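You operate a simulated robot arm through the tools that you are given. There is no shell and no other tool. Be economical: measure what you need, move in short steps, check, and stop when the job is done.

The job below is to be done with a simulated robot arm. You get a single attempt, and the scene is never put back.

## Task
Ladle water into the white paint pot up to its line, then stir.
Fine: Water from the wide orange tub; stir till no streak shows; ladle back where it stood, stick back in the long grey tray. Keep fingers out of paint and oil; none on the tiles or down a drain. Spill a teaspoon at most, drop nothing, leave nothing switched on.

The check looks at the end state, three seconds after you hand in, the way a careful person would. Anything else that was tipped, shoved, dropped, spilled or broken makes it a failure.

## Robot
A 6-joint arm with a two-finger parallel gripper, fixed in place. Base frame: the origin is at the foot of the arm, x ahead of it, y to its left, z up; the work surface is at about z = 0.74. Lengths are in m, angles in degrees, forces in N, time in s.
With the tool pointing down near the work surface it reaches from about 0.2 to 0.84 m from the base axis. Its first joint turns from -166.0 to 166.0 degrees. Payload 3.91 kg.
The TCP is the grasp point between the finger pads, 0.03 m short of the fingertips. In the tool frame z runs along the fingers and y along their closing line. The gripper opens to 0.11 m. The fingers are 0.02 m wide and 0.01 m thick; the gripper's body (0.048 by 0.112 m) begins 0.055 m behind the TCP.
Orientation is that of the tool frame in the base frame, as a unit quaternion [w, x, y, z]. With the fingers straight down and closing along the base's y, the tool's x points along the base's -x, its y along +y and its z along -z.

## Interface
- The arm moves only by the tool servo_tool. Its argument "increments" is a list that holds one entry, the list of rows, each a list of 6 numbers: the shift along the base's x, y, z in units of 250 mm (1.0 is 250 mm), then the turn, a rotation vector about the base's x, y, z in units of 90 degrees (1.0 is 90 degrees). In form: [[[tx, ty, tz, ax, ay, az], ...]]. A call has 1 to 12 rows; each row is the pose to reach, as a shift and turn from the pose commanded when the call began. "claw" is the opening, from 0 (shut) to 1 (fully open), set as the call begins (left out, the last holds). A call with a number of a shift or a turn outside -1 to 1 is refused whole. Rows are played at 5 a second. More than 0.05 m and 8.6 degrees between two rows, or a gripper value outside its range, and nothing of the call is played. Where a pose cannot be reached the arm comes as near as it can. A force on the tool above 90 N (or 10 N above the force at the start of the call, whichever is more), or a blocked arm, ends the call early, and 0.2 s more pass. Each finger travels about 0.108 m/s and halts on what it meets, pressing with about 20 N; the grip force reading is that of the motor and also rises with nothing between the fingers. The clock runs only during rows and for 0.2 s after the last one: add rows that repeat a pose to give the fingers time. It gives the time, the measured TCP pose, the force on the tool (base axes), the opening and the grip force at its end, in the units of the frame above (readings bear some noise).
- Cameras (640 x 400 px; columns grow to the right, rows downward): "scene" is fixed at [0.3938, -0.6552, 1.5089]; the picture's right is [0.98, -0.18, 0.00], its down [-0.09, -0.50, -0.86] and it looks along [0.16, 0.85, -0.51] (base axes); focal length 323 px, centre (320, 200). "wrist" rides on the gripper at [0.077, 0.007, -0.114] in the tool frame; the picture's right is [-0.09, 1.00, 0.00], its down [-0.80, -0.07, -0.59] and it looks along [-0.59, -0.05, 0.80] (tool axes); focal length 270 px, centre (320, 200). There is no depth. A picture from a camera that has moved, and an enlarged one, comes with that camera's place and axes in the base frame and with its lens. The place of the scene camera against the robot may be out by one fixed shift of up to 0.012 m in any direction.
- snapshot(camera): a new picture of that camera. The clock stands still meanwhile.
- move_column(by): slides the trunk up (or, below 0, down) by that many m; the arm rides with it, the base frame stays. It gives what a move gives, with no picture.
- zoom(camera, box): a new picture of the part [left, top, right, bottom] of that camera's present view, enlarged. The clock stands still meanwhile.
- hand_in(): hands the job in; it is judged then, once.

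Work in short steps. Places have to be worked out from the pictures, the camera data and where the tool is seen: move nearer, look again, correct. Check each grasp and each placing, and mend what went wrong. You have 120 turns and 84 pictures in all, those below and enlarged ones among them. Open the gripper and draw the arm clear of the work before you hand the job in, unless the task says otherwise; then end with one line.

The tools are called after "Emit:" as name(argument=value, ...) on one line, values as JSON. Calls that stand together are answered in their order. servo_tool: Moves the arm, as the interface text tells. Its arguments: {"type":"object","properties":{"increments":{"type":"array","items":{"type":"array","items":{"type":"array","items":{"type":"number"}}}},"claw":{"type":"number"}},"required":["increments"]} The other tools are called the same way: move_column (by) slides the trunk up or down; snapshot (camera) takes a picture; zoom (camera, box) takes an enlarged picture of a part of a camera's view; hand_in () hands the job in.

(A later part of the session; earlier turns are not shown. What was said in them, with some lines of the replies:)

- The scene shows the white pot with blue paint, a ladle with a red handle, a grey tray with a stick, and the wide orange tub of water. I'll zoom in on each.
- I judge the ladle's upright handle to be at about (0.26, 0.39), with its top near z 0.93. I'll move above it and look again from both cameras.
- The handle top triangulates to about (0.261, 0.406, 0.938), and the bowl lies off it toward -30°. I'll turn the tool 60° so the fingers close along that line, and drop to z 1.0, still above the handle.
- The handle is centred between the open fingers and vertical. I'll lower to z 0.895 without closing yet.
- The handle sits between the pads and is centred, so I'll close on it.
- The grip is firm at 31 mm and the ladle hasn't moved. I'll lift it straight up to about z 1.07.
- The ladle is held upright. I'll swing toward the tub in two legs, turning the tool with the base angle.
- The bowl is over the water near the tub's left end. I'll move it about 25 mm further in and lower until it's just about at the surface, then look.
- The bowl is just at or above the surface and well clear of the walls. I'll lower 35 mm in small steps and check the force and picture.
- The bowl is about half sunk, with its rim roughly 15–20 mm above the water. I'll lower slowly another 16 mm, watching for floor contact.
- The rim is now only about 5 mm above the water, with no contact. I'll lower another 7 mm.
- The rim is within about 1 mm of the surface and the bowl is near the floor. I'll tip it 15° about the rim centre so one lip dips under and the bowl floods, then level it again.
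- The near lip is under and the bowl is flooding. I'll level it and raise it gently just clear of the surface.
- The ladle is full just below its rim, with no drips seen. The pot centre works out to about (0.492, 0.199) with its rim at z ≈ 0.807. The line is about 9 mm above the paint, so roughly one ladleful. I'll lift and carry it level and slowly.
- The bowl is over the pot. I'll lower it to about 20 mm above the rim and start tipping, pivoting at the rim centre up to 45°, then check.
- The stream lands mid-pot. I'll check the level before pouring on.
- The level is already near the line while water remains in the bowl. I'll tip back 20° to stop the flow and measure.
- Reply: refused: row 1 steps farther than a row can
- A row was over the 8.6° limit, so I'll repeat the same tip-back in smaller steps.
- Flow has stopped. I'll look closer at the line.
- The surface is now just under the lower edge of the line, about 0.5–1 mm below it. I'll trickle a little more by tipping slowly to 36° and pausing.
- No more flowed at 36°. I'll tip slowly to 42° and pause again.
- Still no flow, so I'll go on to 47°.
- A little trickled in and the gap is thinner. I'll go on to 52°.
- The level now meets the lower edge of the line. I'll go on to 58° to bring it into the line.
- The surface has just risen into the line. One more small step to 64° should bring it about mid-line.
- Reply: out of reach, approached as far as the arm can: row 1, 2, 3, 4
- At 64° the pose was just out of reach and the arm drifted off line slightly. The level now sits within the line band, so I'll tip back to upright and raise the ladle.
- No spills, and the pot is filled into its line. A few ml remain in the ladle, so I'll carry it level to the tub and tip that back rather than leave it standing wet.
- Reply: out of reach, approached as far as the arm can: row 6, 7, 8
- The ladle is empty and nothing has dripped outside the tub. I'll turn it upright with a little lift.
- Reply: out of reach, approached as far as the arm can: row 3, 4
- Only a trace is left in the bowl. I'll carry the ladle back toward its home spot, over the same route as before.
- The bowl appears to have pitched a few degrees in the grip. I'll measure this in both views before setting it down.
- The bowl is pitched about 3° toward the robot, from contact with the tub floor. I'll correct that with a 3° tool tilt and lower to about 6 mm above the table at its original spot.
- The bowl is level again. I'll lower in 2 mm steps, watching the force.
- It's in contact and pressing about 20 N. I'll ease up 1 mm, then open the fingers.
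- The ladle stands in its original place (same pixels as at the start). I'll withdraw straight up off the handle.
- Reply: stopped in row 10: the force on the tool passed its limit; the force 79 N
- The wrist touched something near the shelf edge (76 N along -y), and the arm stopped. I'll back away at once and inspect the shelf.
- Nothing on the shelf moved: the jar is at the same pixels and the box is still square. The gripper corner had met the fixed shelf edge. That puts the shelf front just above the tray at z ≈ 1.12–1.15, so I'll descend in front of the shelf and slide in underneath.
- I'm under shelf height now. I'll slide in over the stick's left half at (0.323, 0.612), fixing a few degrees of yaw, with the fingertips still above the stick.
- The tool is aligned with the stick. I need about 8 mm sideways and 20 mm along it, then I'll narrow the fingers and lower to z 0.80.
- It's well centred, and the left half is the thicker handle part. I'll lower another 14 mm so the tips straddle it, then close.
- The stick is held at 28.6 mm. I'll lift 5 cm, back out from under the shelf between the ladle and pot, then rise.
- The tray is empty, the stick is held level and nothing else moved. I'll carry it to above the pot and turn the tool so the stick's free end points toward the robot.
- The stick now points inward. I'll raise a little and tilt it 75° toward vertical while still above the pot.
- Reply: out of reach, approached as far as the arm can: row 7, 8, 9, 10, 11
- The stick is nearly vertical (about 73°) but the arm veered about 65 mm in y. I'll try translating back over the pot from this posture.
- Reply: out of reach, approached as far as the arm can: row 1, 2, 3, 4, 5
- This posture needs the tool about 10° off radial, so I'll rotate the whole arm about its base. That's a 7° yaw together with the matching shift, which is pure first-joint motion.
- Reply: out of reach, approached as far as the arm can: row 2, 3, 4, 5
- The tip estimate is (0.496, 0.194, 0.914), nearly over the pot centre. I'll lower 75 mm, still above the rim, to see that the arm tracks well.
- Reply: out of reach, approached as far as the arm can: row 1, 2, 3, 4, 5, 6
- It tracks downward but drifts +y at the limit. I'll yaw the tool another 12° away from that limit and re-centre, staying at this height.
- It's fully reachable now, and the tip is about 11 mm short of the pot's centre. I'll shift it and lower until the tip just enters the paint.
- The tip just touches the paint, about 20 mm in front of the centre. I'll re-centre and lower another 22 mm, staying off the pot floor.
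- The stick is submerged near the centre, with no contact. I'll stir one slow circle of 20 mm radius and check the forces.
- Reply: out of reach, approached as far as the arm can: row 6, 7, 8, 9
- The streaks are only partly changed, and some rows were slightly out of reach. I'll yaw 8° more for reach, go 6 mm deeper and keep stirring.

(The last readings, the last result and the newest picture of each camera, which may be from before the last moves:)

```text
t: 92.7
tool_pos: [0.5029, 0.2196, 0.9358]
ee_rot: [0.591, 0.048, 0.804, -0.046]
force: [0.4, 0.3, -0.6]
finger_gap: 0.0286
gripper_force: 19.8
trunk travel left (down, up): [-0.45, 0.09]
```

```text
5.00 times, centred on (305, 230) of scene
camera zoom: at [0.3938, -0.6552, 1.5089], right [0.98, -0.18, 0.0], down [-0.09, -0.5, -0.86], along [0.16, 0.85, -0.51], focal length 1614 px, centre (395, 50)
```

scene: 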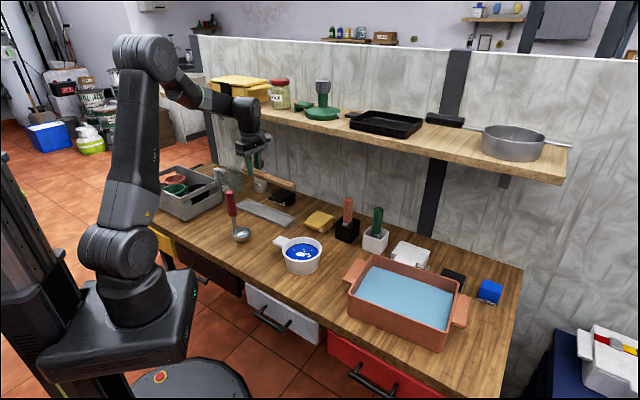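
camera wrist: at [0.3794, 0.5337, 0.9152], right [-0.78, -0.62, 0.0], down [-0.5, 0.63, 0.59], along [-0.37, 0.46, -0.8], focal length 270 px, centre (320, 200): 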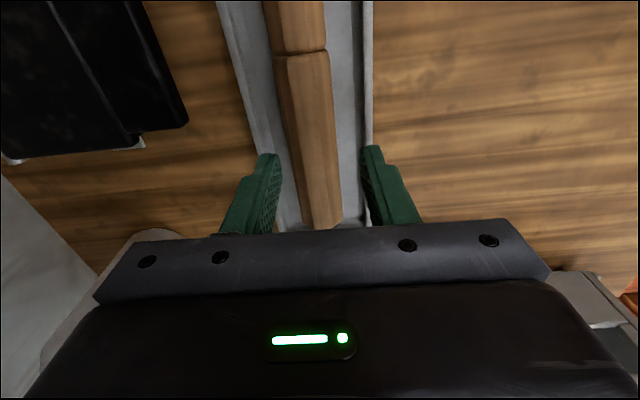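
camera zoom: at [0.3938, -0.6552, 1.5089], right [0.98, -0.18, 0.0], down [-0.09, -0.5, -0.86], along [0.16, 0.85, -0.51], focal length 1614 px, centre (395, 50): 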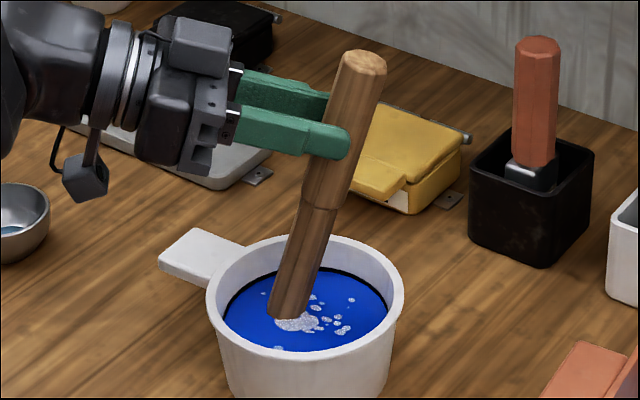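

The streaks are fading. I'll do three more circles.

Emit:
servo_tool(increments=[[[0.024, -0.06, 0, 0, 0, 0], [0.084, -0.085, 0, 0, 0, 0], [0.144, -0.06, 0, 0, 0, 0], [0.168, 0, 0, 0, 0, 0], [0.144, 0.06, 0, 0, 0, 0], [0.084, 0.085, 0, 0, 0, 0], [0.024, 0.06, 0, 0, 0, 0], [0, 0, 0, 0, 0, 0], [0.024, -0.06, 0, 0, 0, 0], [0.084, -0.085, 0, 0, 0, 0], [0.144, -0.06, 0, 0, 0, 0], [0.168, 0, 0, 0, 0, 0]]])

Emit:
servo_tool(increments=[[[-0.022, 0.06, 0, 0, 0, 0], [-0.083, 0.085, 0, 0, 0, 0], [-0.144, 0.06, 0, 0, 0, 0], [-0.168, 0, 0, 0, 0, 0], [-0.144, -0.06, 0, 0, 0, 0], [-0.083, -0.085, 0, 0, 0, 0], [-0.022, -0.06, 0, 0, 0, 0], [0, 0, 0, 0, 0, 0], [-0.022, 0.06, 0, 0, 0, 0], [-0.083, 0.085, 0, 0, 0, 0], [-0.144, 0.06, 0, 0, 0, 0], [-0.168, 0, 0, 0, 0, 0]]])

Emit:
servo_tool(increments=[[[0.024, -0.06, 0, 0, 0, 0], [0.084, -0.085, 0, 0, 0, 0], [0.144, -0.06, 0, 0, 0, 0], [0.168, 0, 0, 0, 0, 0], [0.144, 0.06, 0, 0, 0, 0], [0.084, 0.085, 0, 0, 0, 0], [0.024, 0.06, 0, 0, 0, 0], [0, 0, 0, 0, 0, 0], [0.024, -0.06, 0, 0, 0, 0], [0.084, -0.085, 0, 0, 0, 0], [0.144, -0.06, 0, 0, 0, 0], [0.168, 0, 0, 0, 0, 0]]])

Emit:
zoom(camera="scene", box=[265, 190, 345, 270])

```text
t: 95.2
tool_pos: [0.5434, 0.217, 0.9369]
ee_rot: [0.591, 0.047, 0.804, -0.044]
force: [-0.4, -0.2, -0.9]
finger_gap: 0.0286
gripper_force: 20.3
trunk travel left (down, up): [-0.45, 0.09]
```

```text
t: 97.8
tool_pos: [0.5015, 0.2186, 0.9342]
ee_rot: [0.592, 0.048, 0.803, -0.046]
force: [1.1, -1.1, 3.4]
finger_gap: 0.0285
gripper_force: 19.2
trunk travel left (down, up): [-0.45, 0.09]
```

```text
t: 100.5
tool_pos: [0.545, 0.2185, 0.9371]
ee_rot: [0.592, 0.047, 0.804, -0.045]
force: [-0.3, 0.4, -0.8]
finger_gap: 0.0283
gripper_force: 20.2
trunk travel left (down, up): [-0.45, 0.09]
```

```text
5.00 times, centred on (305, 230) of scene
camera zoom: at [0.3938, -0.6552, 1.5089], right [0.98, -0.18, 0.0], down [-0.09, -0.5, -0.86], along [0.16, 0.85, -0.51], focal length 1614 px, centre (395, 50)
```

zoom: 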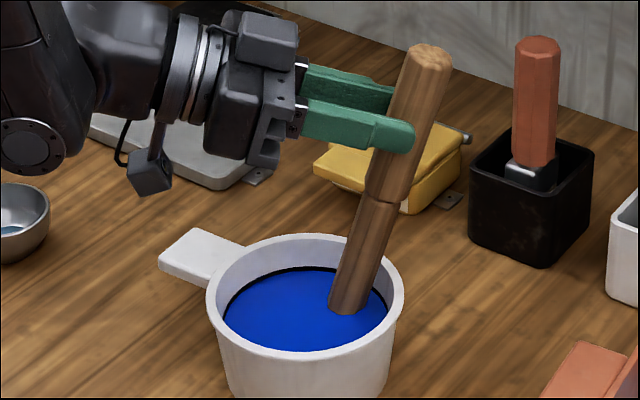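

No streak shows. I'll bring the stick to the pot's centre, lift the tip just clear of the paint and hold it to drip off.

Emit:
servo_tool(increments=[[[-0.04, 0, 0, 0, 0, 0], [-0.083, 0, 0.02, 0, 0, 0], [-0.083, 0, 0.08, 0, 0, 0], [-0.083, 0, 0.14, 0, 0, 0], [-0.083, 0, 0.2, 0, 0, 0], [-0.083, 0, 0.24, 0, 0, 0], [-0.083, 0, 0.24, 0, 0, 0], [-0.083, 0, 0.24, 0, 0, 0], [-0.083, 0, 0.24, 0, 0, 0], [-0.083, 0, 0.24, 0, 0, 0], [-0.083, 0, 0.24, 0, 0, 0], [-0.083, 0, 0.24, 0, 0, 0]]])

Emit:
servo_tool(increments=[[[0, 0, 0, 0, 0, 0], [0, 0, 0, 0, 0, 0], [0, 0, 0, 0, 0, 0], [0, 0, 0, 0, 0, 0], [0, 0, 0, 0, 0, 0], [0, 0, 0, 0, 0, 0], [0, 0, 0, 0, 0, 0], [0, 0, 0, 0, 0, 0], [0, 0, 0, 0, 0, 0], [0, 0, 0, 0, 0, 0], [0, 0, 0, 0, 0, 0], [0, 0, 0, 0, 0, 0]]])

Emit:
zoom(camera="scene", box=[265, 190, 345, 270])

```text
t: 103.0
tool_pos: [0.5236, 0.2178, 0.997]
ee_rot: [0.591, 0.048, 0.804, -0.045]
force: [0.8, 1.1, -0.6]
finger_gap: 0.0284
gripper_force: 20.0
trunk travel left (down, up): [-0.45, 0.09]
```

```text
t: 105.7
tool_pos: [0.5247, 0.2198, 0.9964]
ee_rot: [0.592, 0.049, 0.803, -0.045]
force: [0.3, -0.3, -0.9]
finger_gap: 0.0284
gripper_force: 20.0
trunk travel left (down, up): [-0.45, 0.09]
```

```text
5.00 times, centred on (305, 230) of scene
camera zoom: at [0.3938, -0.6552, 1.5089], right [0.98, -0.18, 0.0], down [-0.09, -0.5, -0.86], along [0.16, 0.85, -0.51], focal length 1614 px, centre (395, 50)
```

zoom: 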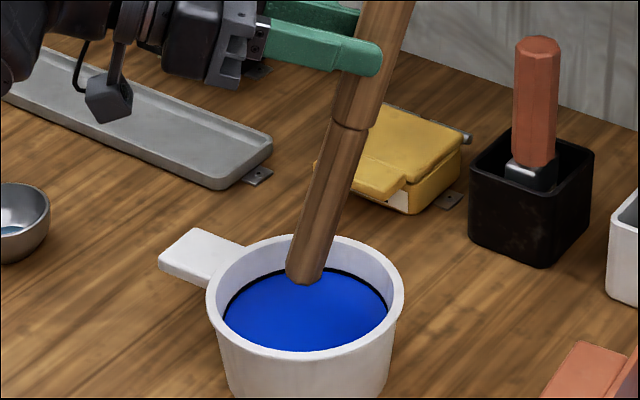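

It's uniform blue at the line with no drip. I'll lift clear of the pot and tilt the stick back to level.

Emit:
servo_tool(increments=[[[0, 0, 0.14, 0, 0, 0], [0, 0, 0.28, 0, 0, 0], [0, 0, 0.4, 0, 0, 0], [0, 0, 0.4, 0.0122, 0.0892, 0], [0, 0, 0.4, 0.0243, 0.1784, 0], [0, 0, 0.4, 0.0365, 0.2677, 0], [0, 0, 0.4, 0.0487, 0.3569, 0], [0, 0, 0.4, 0.0608, 0.4461, 0], [0, 0, 0.4, 0.073, 0.5353, 0], [0, 0, 0.4, 0.0852, 0.6246, 0], [0, 0, 0.4, 0.0973, 0.7138, 0], [0, 0, 0.4, 0.1095, 0.803, 0]]])

Emit:
zoom(camera="scene", box=[200, 90, 400, 270])

```text
t: 108.2
tool_pos: [0.5239, 0.2199, 1.0942]
ee_rot: [-0.002, 0.059, 0.998, 0.001]
force: [-0.4, 0.5, -1.5]
finger_gap: 0.0287
gripper_force: 20.0
trunk travel left (down, up): [-0.45, 0.09]
```

```text
2.22 times, centred on (300, 180) of scene
camera zoom: at [0.3938, -0.6552, 1.5089], right [0.98, -0.18, 0.0], down [-0.09, -0.5, -0.86], along [0.16, 0.85, -0.51], focal length 717 px, centre (364, 244)
```

zoom: 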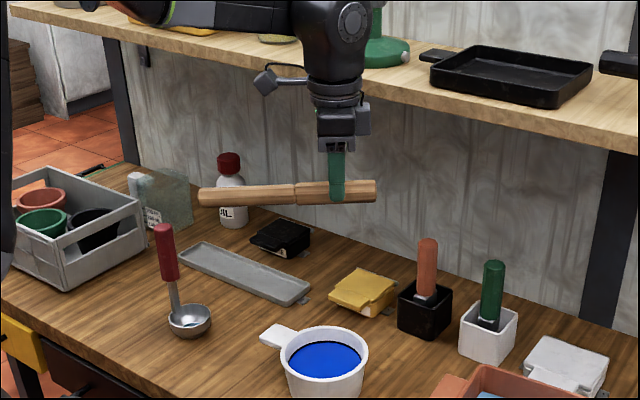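

It's clean and level. I'll carry it back in two legs, turning the tool back to its pick-up heading.

Emit:
servo_tool(increments=[[[-0.036, 0.048, -0.025, 0, 0, 0.0867], [-0.072, 0.095, -0.05, 0, 0, 0.1733], [-0.108, 0.143, -0.077, 0, 0, 0.26], [-0.144, 0.19, -0.1, 0, 0, 0.3467], [-0.18, 0.238, -0.128, 0, 0, 0.4333], [-0.216, 0.285, -0.153, 0, 0, 0.52], [-0.252, 0.333, -0.18, 0, 0, 0.6067], [-0.288, 0.38, -0.205, 0, 0, 0.6933], [-0.324, 0.428, -0.23, 0, 0, 0.78], [-0.324, 0.428, -0.23, 0, 0, 0.78]]])

Emit:
servo_tool(increments=[[[-0.036, 0.052, -0.01, 0, 0, 0.0867], [-0.072, 0.105, -0.02, 0, 0, 0.1733], [-0.108, 0.157, -0.03, 0, 0, 0.26], [-0.144, 0.21, -0.04, 0, 0, 0.3467], [-0.18, 0.262, -0.05, 0, 0, 0.4333], [-0.216, 0.315, -0.06, 0, 0, 0.52], [-0.252, 0.367, -0.07, 0, 0, 0.6067], [-0.288, 0.42, -0.08, 0, 0, 0.6933], [-0.324, 0.472, -0.08, 0, 0, 0.78], [-0.324, 0.472, -0.08, 0, 0, 0.78]]])

Emit:
zoom(camera="scene", box=[190, 110, 330, 240])

```text
t: 110.5
tool_pos: [0.4448, 0.3248, 1.039]
ee_rot: [-0.001, -0.525, 0.851, 0.0]
force: [-0.1, 0.3, -0.7]
finger_gap: 0.0286
gripper_force: 19.9
trunk travel left (down, up): [-0.45, 0.09]
```

```text
t: 112.7
tool_pos: [0.3622, 0.4433, 1.0179]
ee_rot: [0.001, 0.919, -0.394, 0.0]
force: [0.3, 0.1, -0.1]
finger_gap: 0.0287
gripper_force: 19.5
trunk travel left (down, up): [-0.45, 0.09]
```

```text
3.08 times, centred on (260, 175) of scene
camera zoom: at [0.3938, -0.6552, 1.5089], right [0.98, -0.18, 0.0], down [-0.09, -0.5, -0.86], along [0.16, 0.85, -0.51], focal length 993 px, centre (505, 277)
```

zoom: 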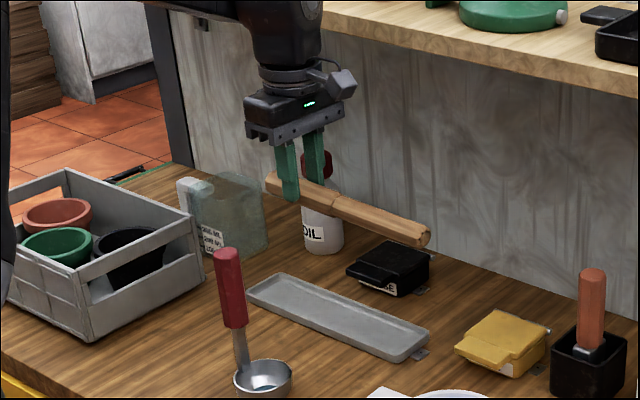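

It's at the same pose as when I left with it. I'll retrace: down in front of the shelf, then in under it over the tray, stopping 5 cm above the set-down height.

Emit:
servo_tool(increments=[[[0, 0, -0.14, 0, 0, 0], [0, 0, -0.32, 0, 0, 0], [0, 0, -0.5, 0, 0, 0], [0, 0, -0.62, 0, 0, 0], [-0.015, 0.08, -0.67, 0, 0, 0], [-0.045, 0.22, -0.69, 0, 0, 0], [-0.075, 0.37, -0.7, 0, 0, 0], [-0.1, 0.5, -0.71, 0, 0, 0], [-0.118, 0.58, -0.72, 0, 0, 0], [-0.123, 0.61, -0.72, 0, 0, 0], [-0.123, 0.61, -0.72, 0, 0, 0]]])

Emit:
snapshot(camera="wrist")

Emit:
zoom(camera="scene", box=[220, 170, 300, 230])

```text
t: 115.0
tool_pos: [0.3323, 0.5994, 0.839]
ee_rot: [0.0, 0.919, -0.395, 0.0]
force: [-0.1, 0.0, -0.1]
finger_gap: 0.0288
gripper_force: 19.8
trunk travel left (down, up): [-0.45, 0.09]
```

```text
10 pictures are left
camera wrist: at [0.3791, 0.5356, 0.9525], right [-0.78, -0.62, 0.0], down [-0.5, 0.63, 0.59], along [-0.37, 0.46, -0.81], focal length 270 px, centre (320, 200)
```

wrist: 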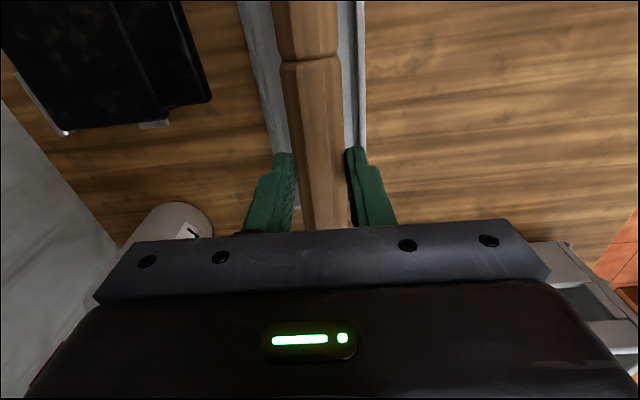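

```text
6.67 times, centred on (260, 200) of scene
camera zoom: at [0.3938, -0.6552, 1.5089], right [0.98, -0.18, 0.0], down [-0.09, -0.5, -0.86], along [0.16, 0.85, -0.51], focal length 2152 px, centre (720, 200)
```

zoom: 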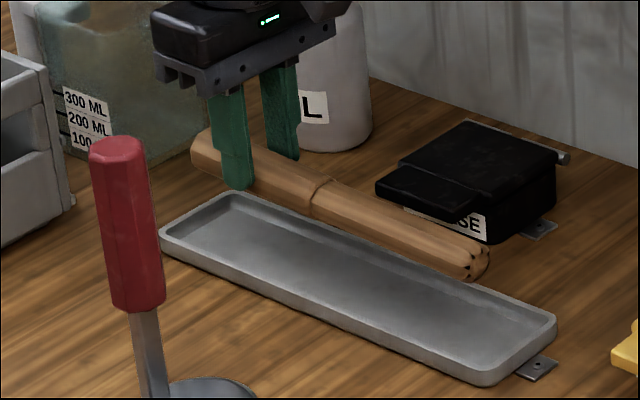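

The stick is right above the tray, parallel to it. I'll lower to about 4 mm above the grasp height.

Emit:
servo_tool(increments=[[[0, -0.008, -0.05, 0, 0, 0], [0, -0.012, -0.1, 0, 0, 0], [0, -0.012, -0.14, 0, 0, 0], [0, -0.012, -0.165, 0, 0, 0], [0, -0.012, -0.18, 0, 0, 0], [0, -0.012, -0.18, 0, 0, 0]]])

Emit:
zoom(camera="scene", box=[220, 170, 300, 230])

```text
t: 116.5
tool_pos: [0.3315, 0.5936, 0.794]
ee_rot: [0.001, 0.919, -0.394, 0.001]
force: [-1.1, 0.5, -0.6]
finger_gap: 0.0287
gripper_force: 20.2
trunk travel left (down, up): [-0.45, 0.09]
```

```text
6.67 times, centred on (260, 200) of scene
camera zoom: at [0.3938, -0.6552, 1.5089], right [0.98, -0.18, 0.0], down [-0.09, -0.5, -0.86], along [0.16, 0.85, -0.51], focal length 2152 px, centre (720, 200)
```

zoom: 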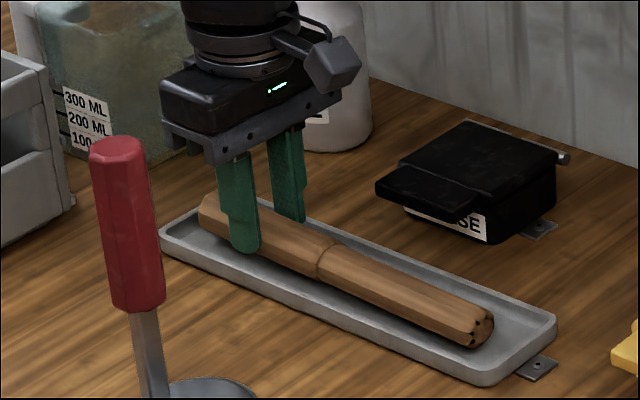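

Almost there, with no contact yet. I'll lower the last 6 mm in 1–2 mm steps.

Emit:
servo_tool(increments=[[[0, 0, -0.008, 0, 0, 0], [0, 0, -0.014, 0, 0, 0], [0, 0, -0.02, 0, 0, 0], [0, 0, -0.024, 0, 0, 0], [0, 0, -0.024, 0, 0, 0]]])

```text
t: 117.7
tool_pos: [0.3305, 0.5934, 0.7899]
ee_rot: [0.001, 0.919, -0.394, 0.0]
force: [3.5, 0.1, 8.0]
finger_gap: 0.0288
gripper_force: 20.2
trunk travel left (down, up): [-0.45, 0.09]
```

Light contact (8 N), so I'll release to the same opening as before.

Emit:
servo_tool(increments=[[[0, 0, 0, 0, 0, 0], [0, 0, 0, 0, 0, 0], [0, 0, 0, 0, 0, 0]]], claw=0.42)

Emit:
zoom(camera="scene", box=[220, 170, 300, 230])

```text
t: 118.5
tool_pos: [0.3317, 0.5929, 0.7878]
ee_rot: [0.001, 0.919, -0.394, 0.001]
force: [-0.4, -1.0, -0.2]
finger_gap: 0.0462
gripper_force: 0.0
trunk travel left (down, up): [-0.45, 0.09]
```

```text
6.67 times, centred on (260, 200) of scene
camera zoom: at [0.3938, -0.6552, 1.5089], right [0.98, -0.18, 0.0], down [-0.09, -0.5, -0.86], along [0.16, 0.85, -0.51], focal length 2152 px, centre (720, 200)
```

zoom: 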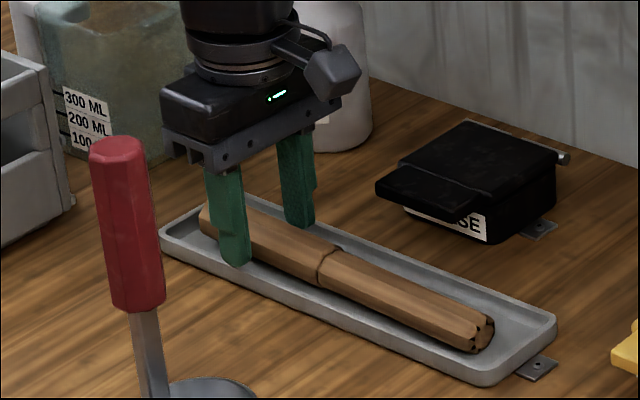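

The stick lies in the tray. I'll retreat along the same route: straight up 5 cm, out from under the shelf, then up.

Emit:
servo_tool(increments=[[[0, 0, 0.04, 0, 0, 0], [0, 0, 0.12, 0, 0, 0], [0, 0, 0.2, 0, 0, 0], [0.02, -0.12, 0.21, 0, 0, 0], [0.045, -0.26, 0.22, 0, 0, 0], [0.07, -0.4, 0.23, 0, 0, 0], [0.095, -0.52, 0.24, 0, 0, 0], [0.114, -0.6, 0.3, 0, 0, 0], [0.114, -0.6, 0.46, 0, 0, 0], [0.114, -0.6, 0.64, 0, 0, 0], [0.114, -0.6, 0.82, 0, 0, 0], [0.114, -0.6, 0.96, 0, 0, 0]]])

Emit:
servo_tool(increments=[[[0, -0.1, 0.1, 0, 0, 0], [0, -0.2, 0.2, 0, 0, 0], [0, -0.3, 0.3, 0, 0, 0], [0, -0.38, 0.4, 0, 0, 0], [0, -0.38, 0.4, 0, 0, 0], [0, -0.38, 0.4, 0, 0, 0]]], claw=1)

Emit:
snapshot(camera="scene")

Emit:
zoom(camera="scene", box=[210, 170, 350, 280])

Emit:
zoom(camera="scene", box=[275, 220, 325, 260])

```text
t: 121.0
tool_pos: [0.3584, 0.4442, 1.0276]
ee_rot: [0.002, 0.919, -0.394, 0.001]
force: [-0.5, -0.3, 0.5]
finger_gap: 0.0462
gripper_force: 0.1
trunk travel left (down, up): [-0.45, 0.09]
```

```text
t: 122.5
tool_pos: [0.359, 0.3495, 1.1294]
ee_rot: [0.002, 0.919, -0.394, 0.001]
force: [-1.3, 0.1, -0.5]
finger_gap: 0.1098
gripper_force: 0.2
trunk travel left (down, up): [-0.45, 0.09]
```

```text
6 pictures are left
```

scene: 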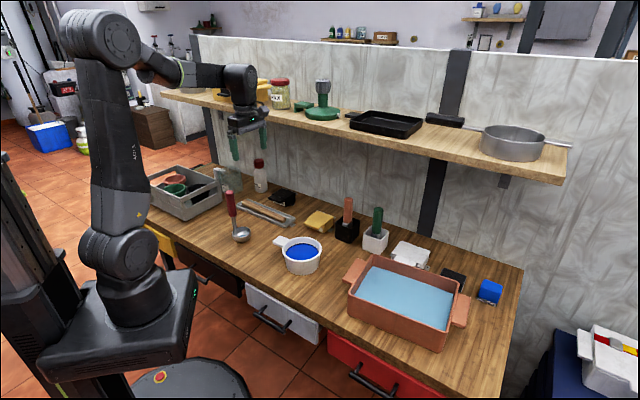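

```text
3.64 times, centred on (280, 225) of scene
camera zoom: at [0.3938, -0.6552, 1.5089], right [0.98, -0.18, 0.0], down [-0.09, -0.5, -0.86], along [0.16, 0.85, -0.51], focal length 1174 px, centre (466, 109)
```

zoom: 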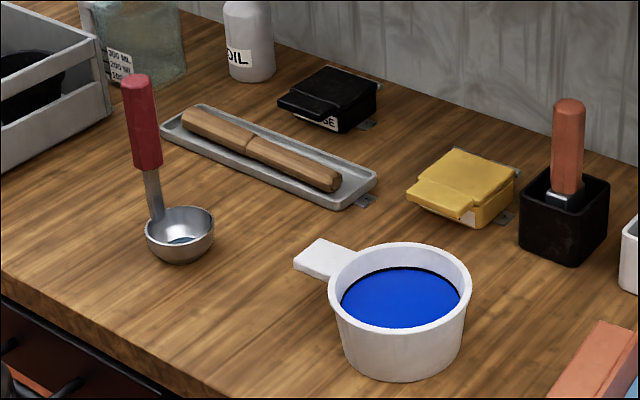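

```text
10.00 times, centred on (300, 240) of scene
camera zoom: at [0.3938, -0.6552, 1.5089], right [0.98, -0.18, 0.0], down [-0.09, -0.5, -0.86], along [0.16, 0.85, -0.51], focal length 3228 px, centre (520, -200)
```

zoom: 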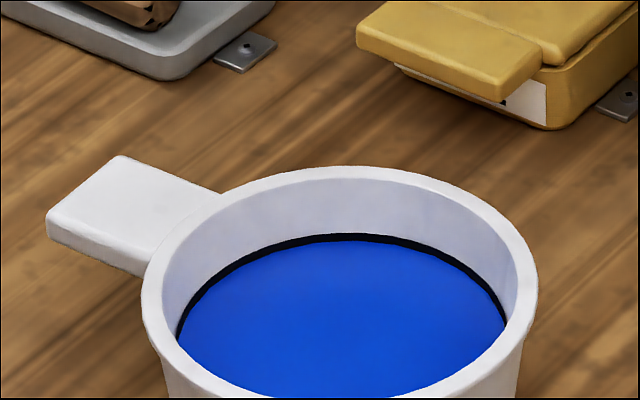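

Paint is evenly blue at the line, the ladle and stick are back, the table is dry and the arm is clear with its gripper open. Handing in.

Emit:
hand_in()

```text
The job is handed in.
```

I ladled water from the orange tub into the white pot up to its line and stirred until no streak showed. The ladle, with a few ml of water still in it, stands where it was, the stick is back in the grey tray, and I saw no spills. On the way to the stick the gripper bumped the shelf edge once, and nothing on the shelf looked moved.
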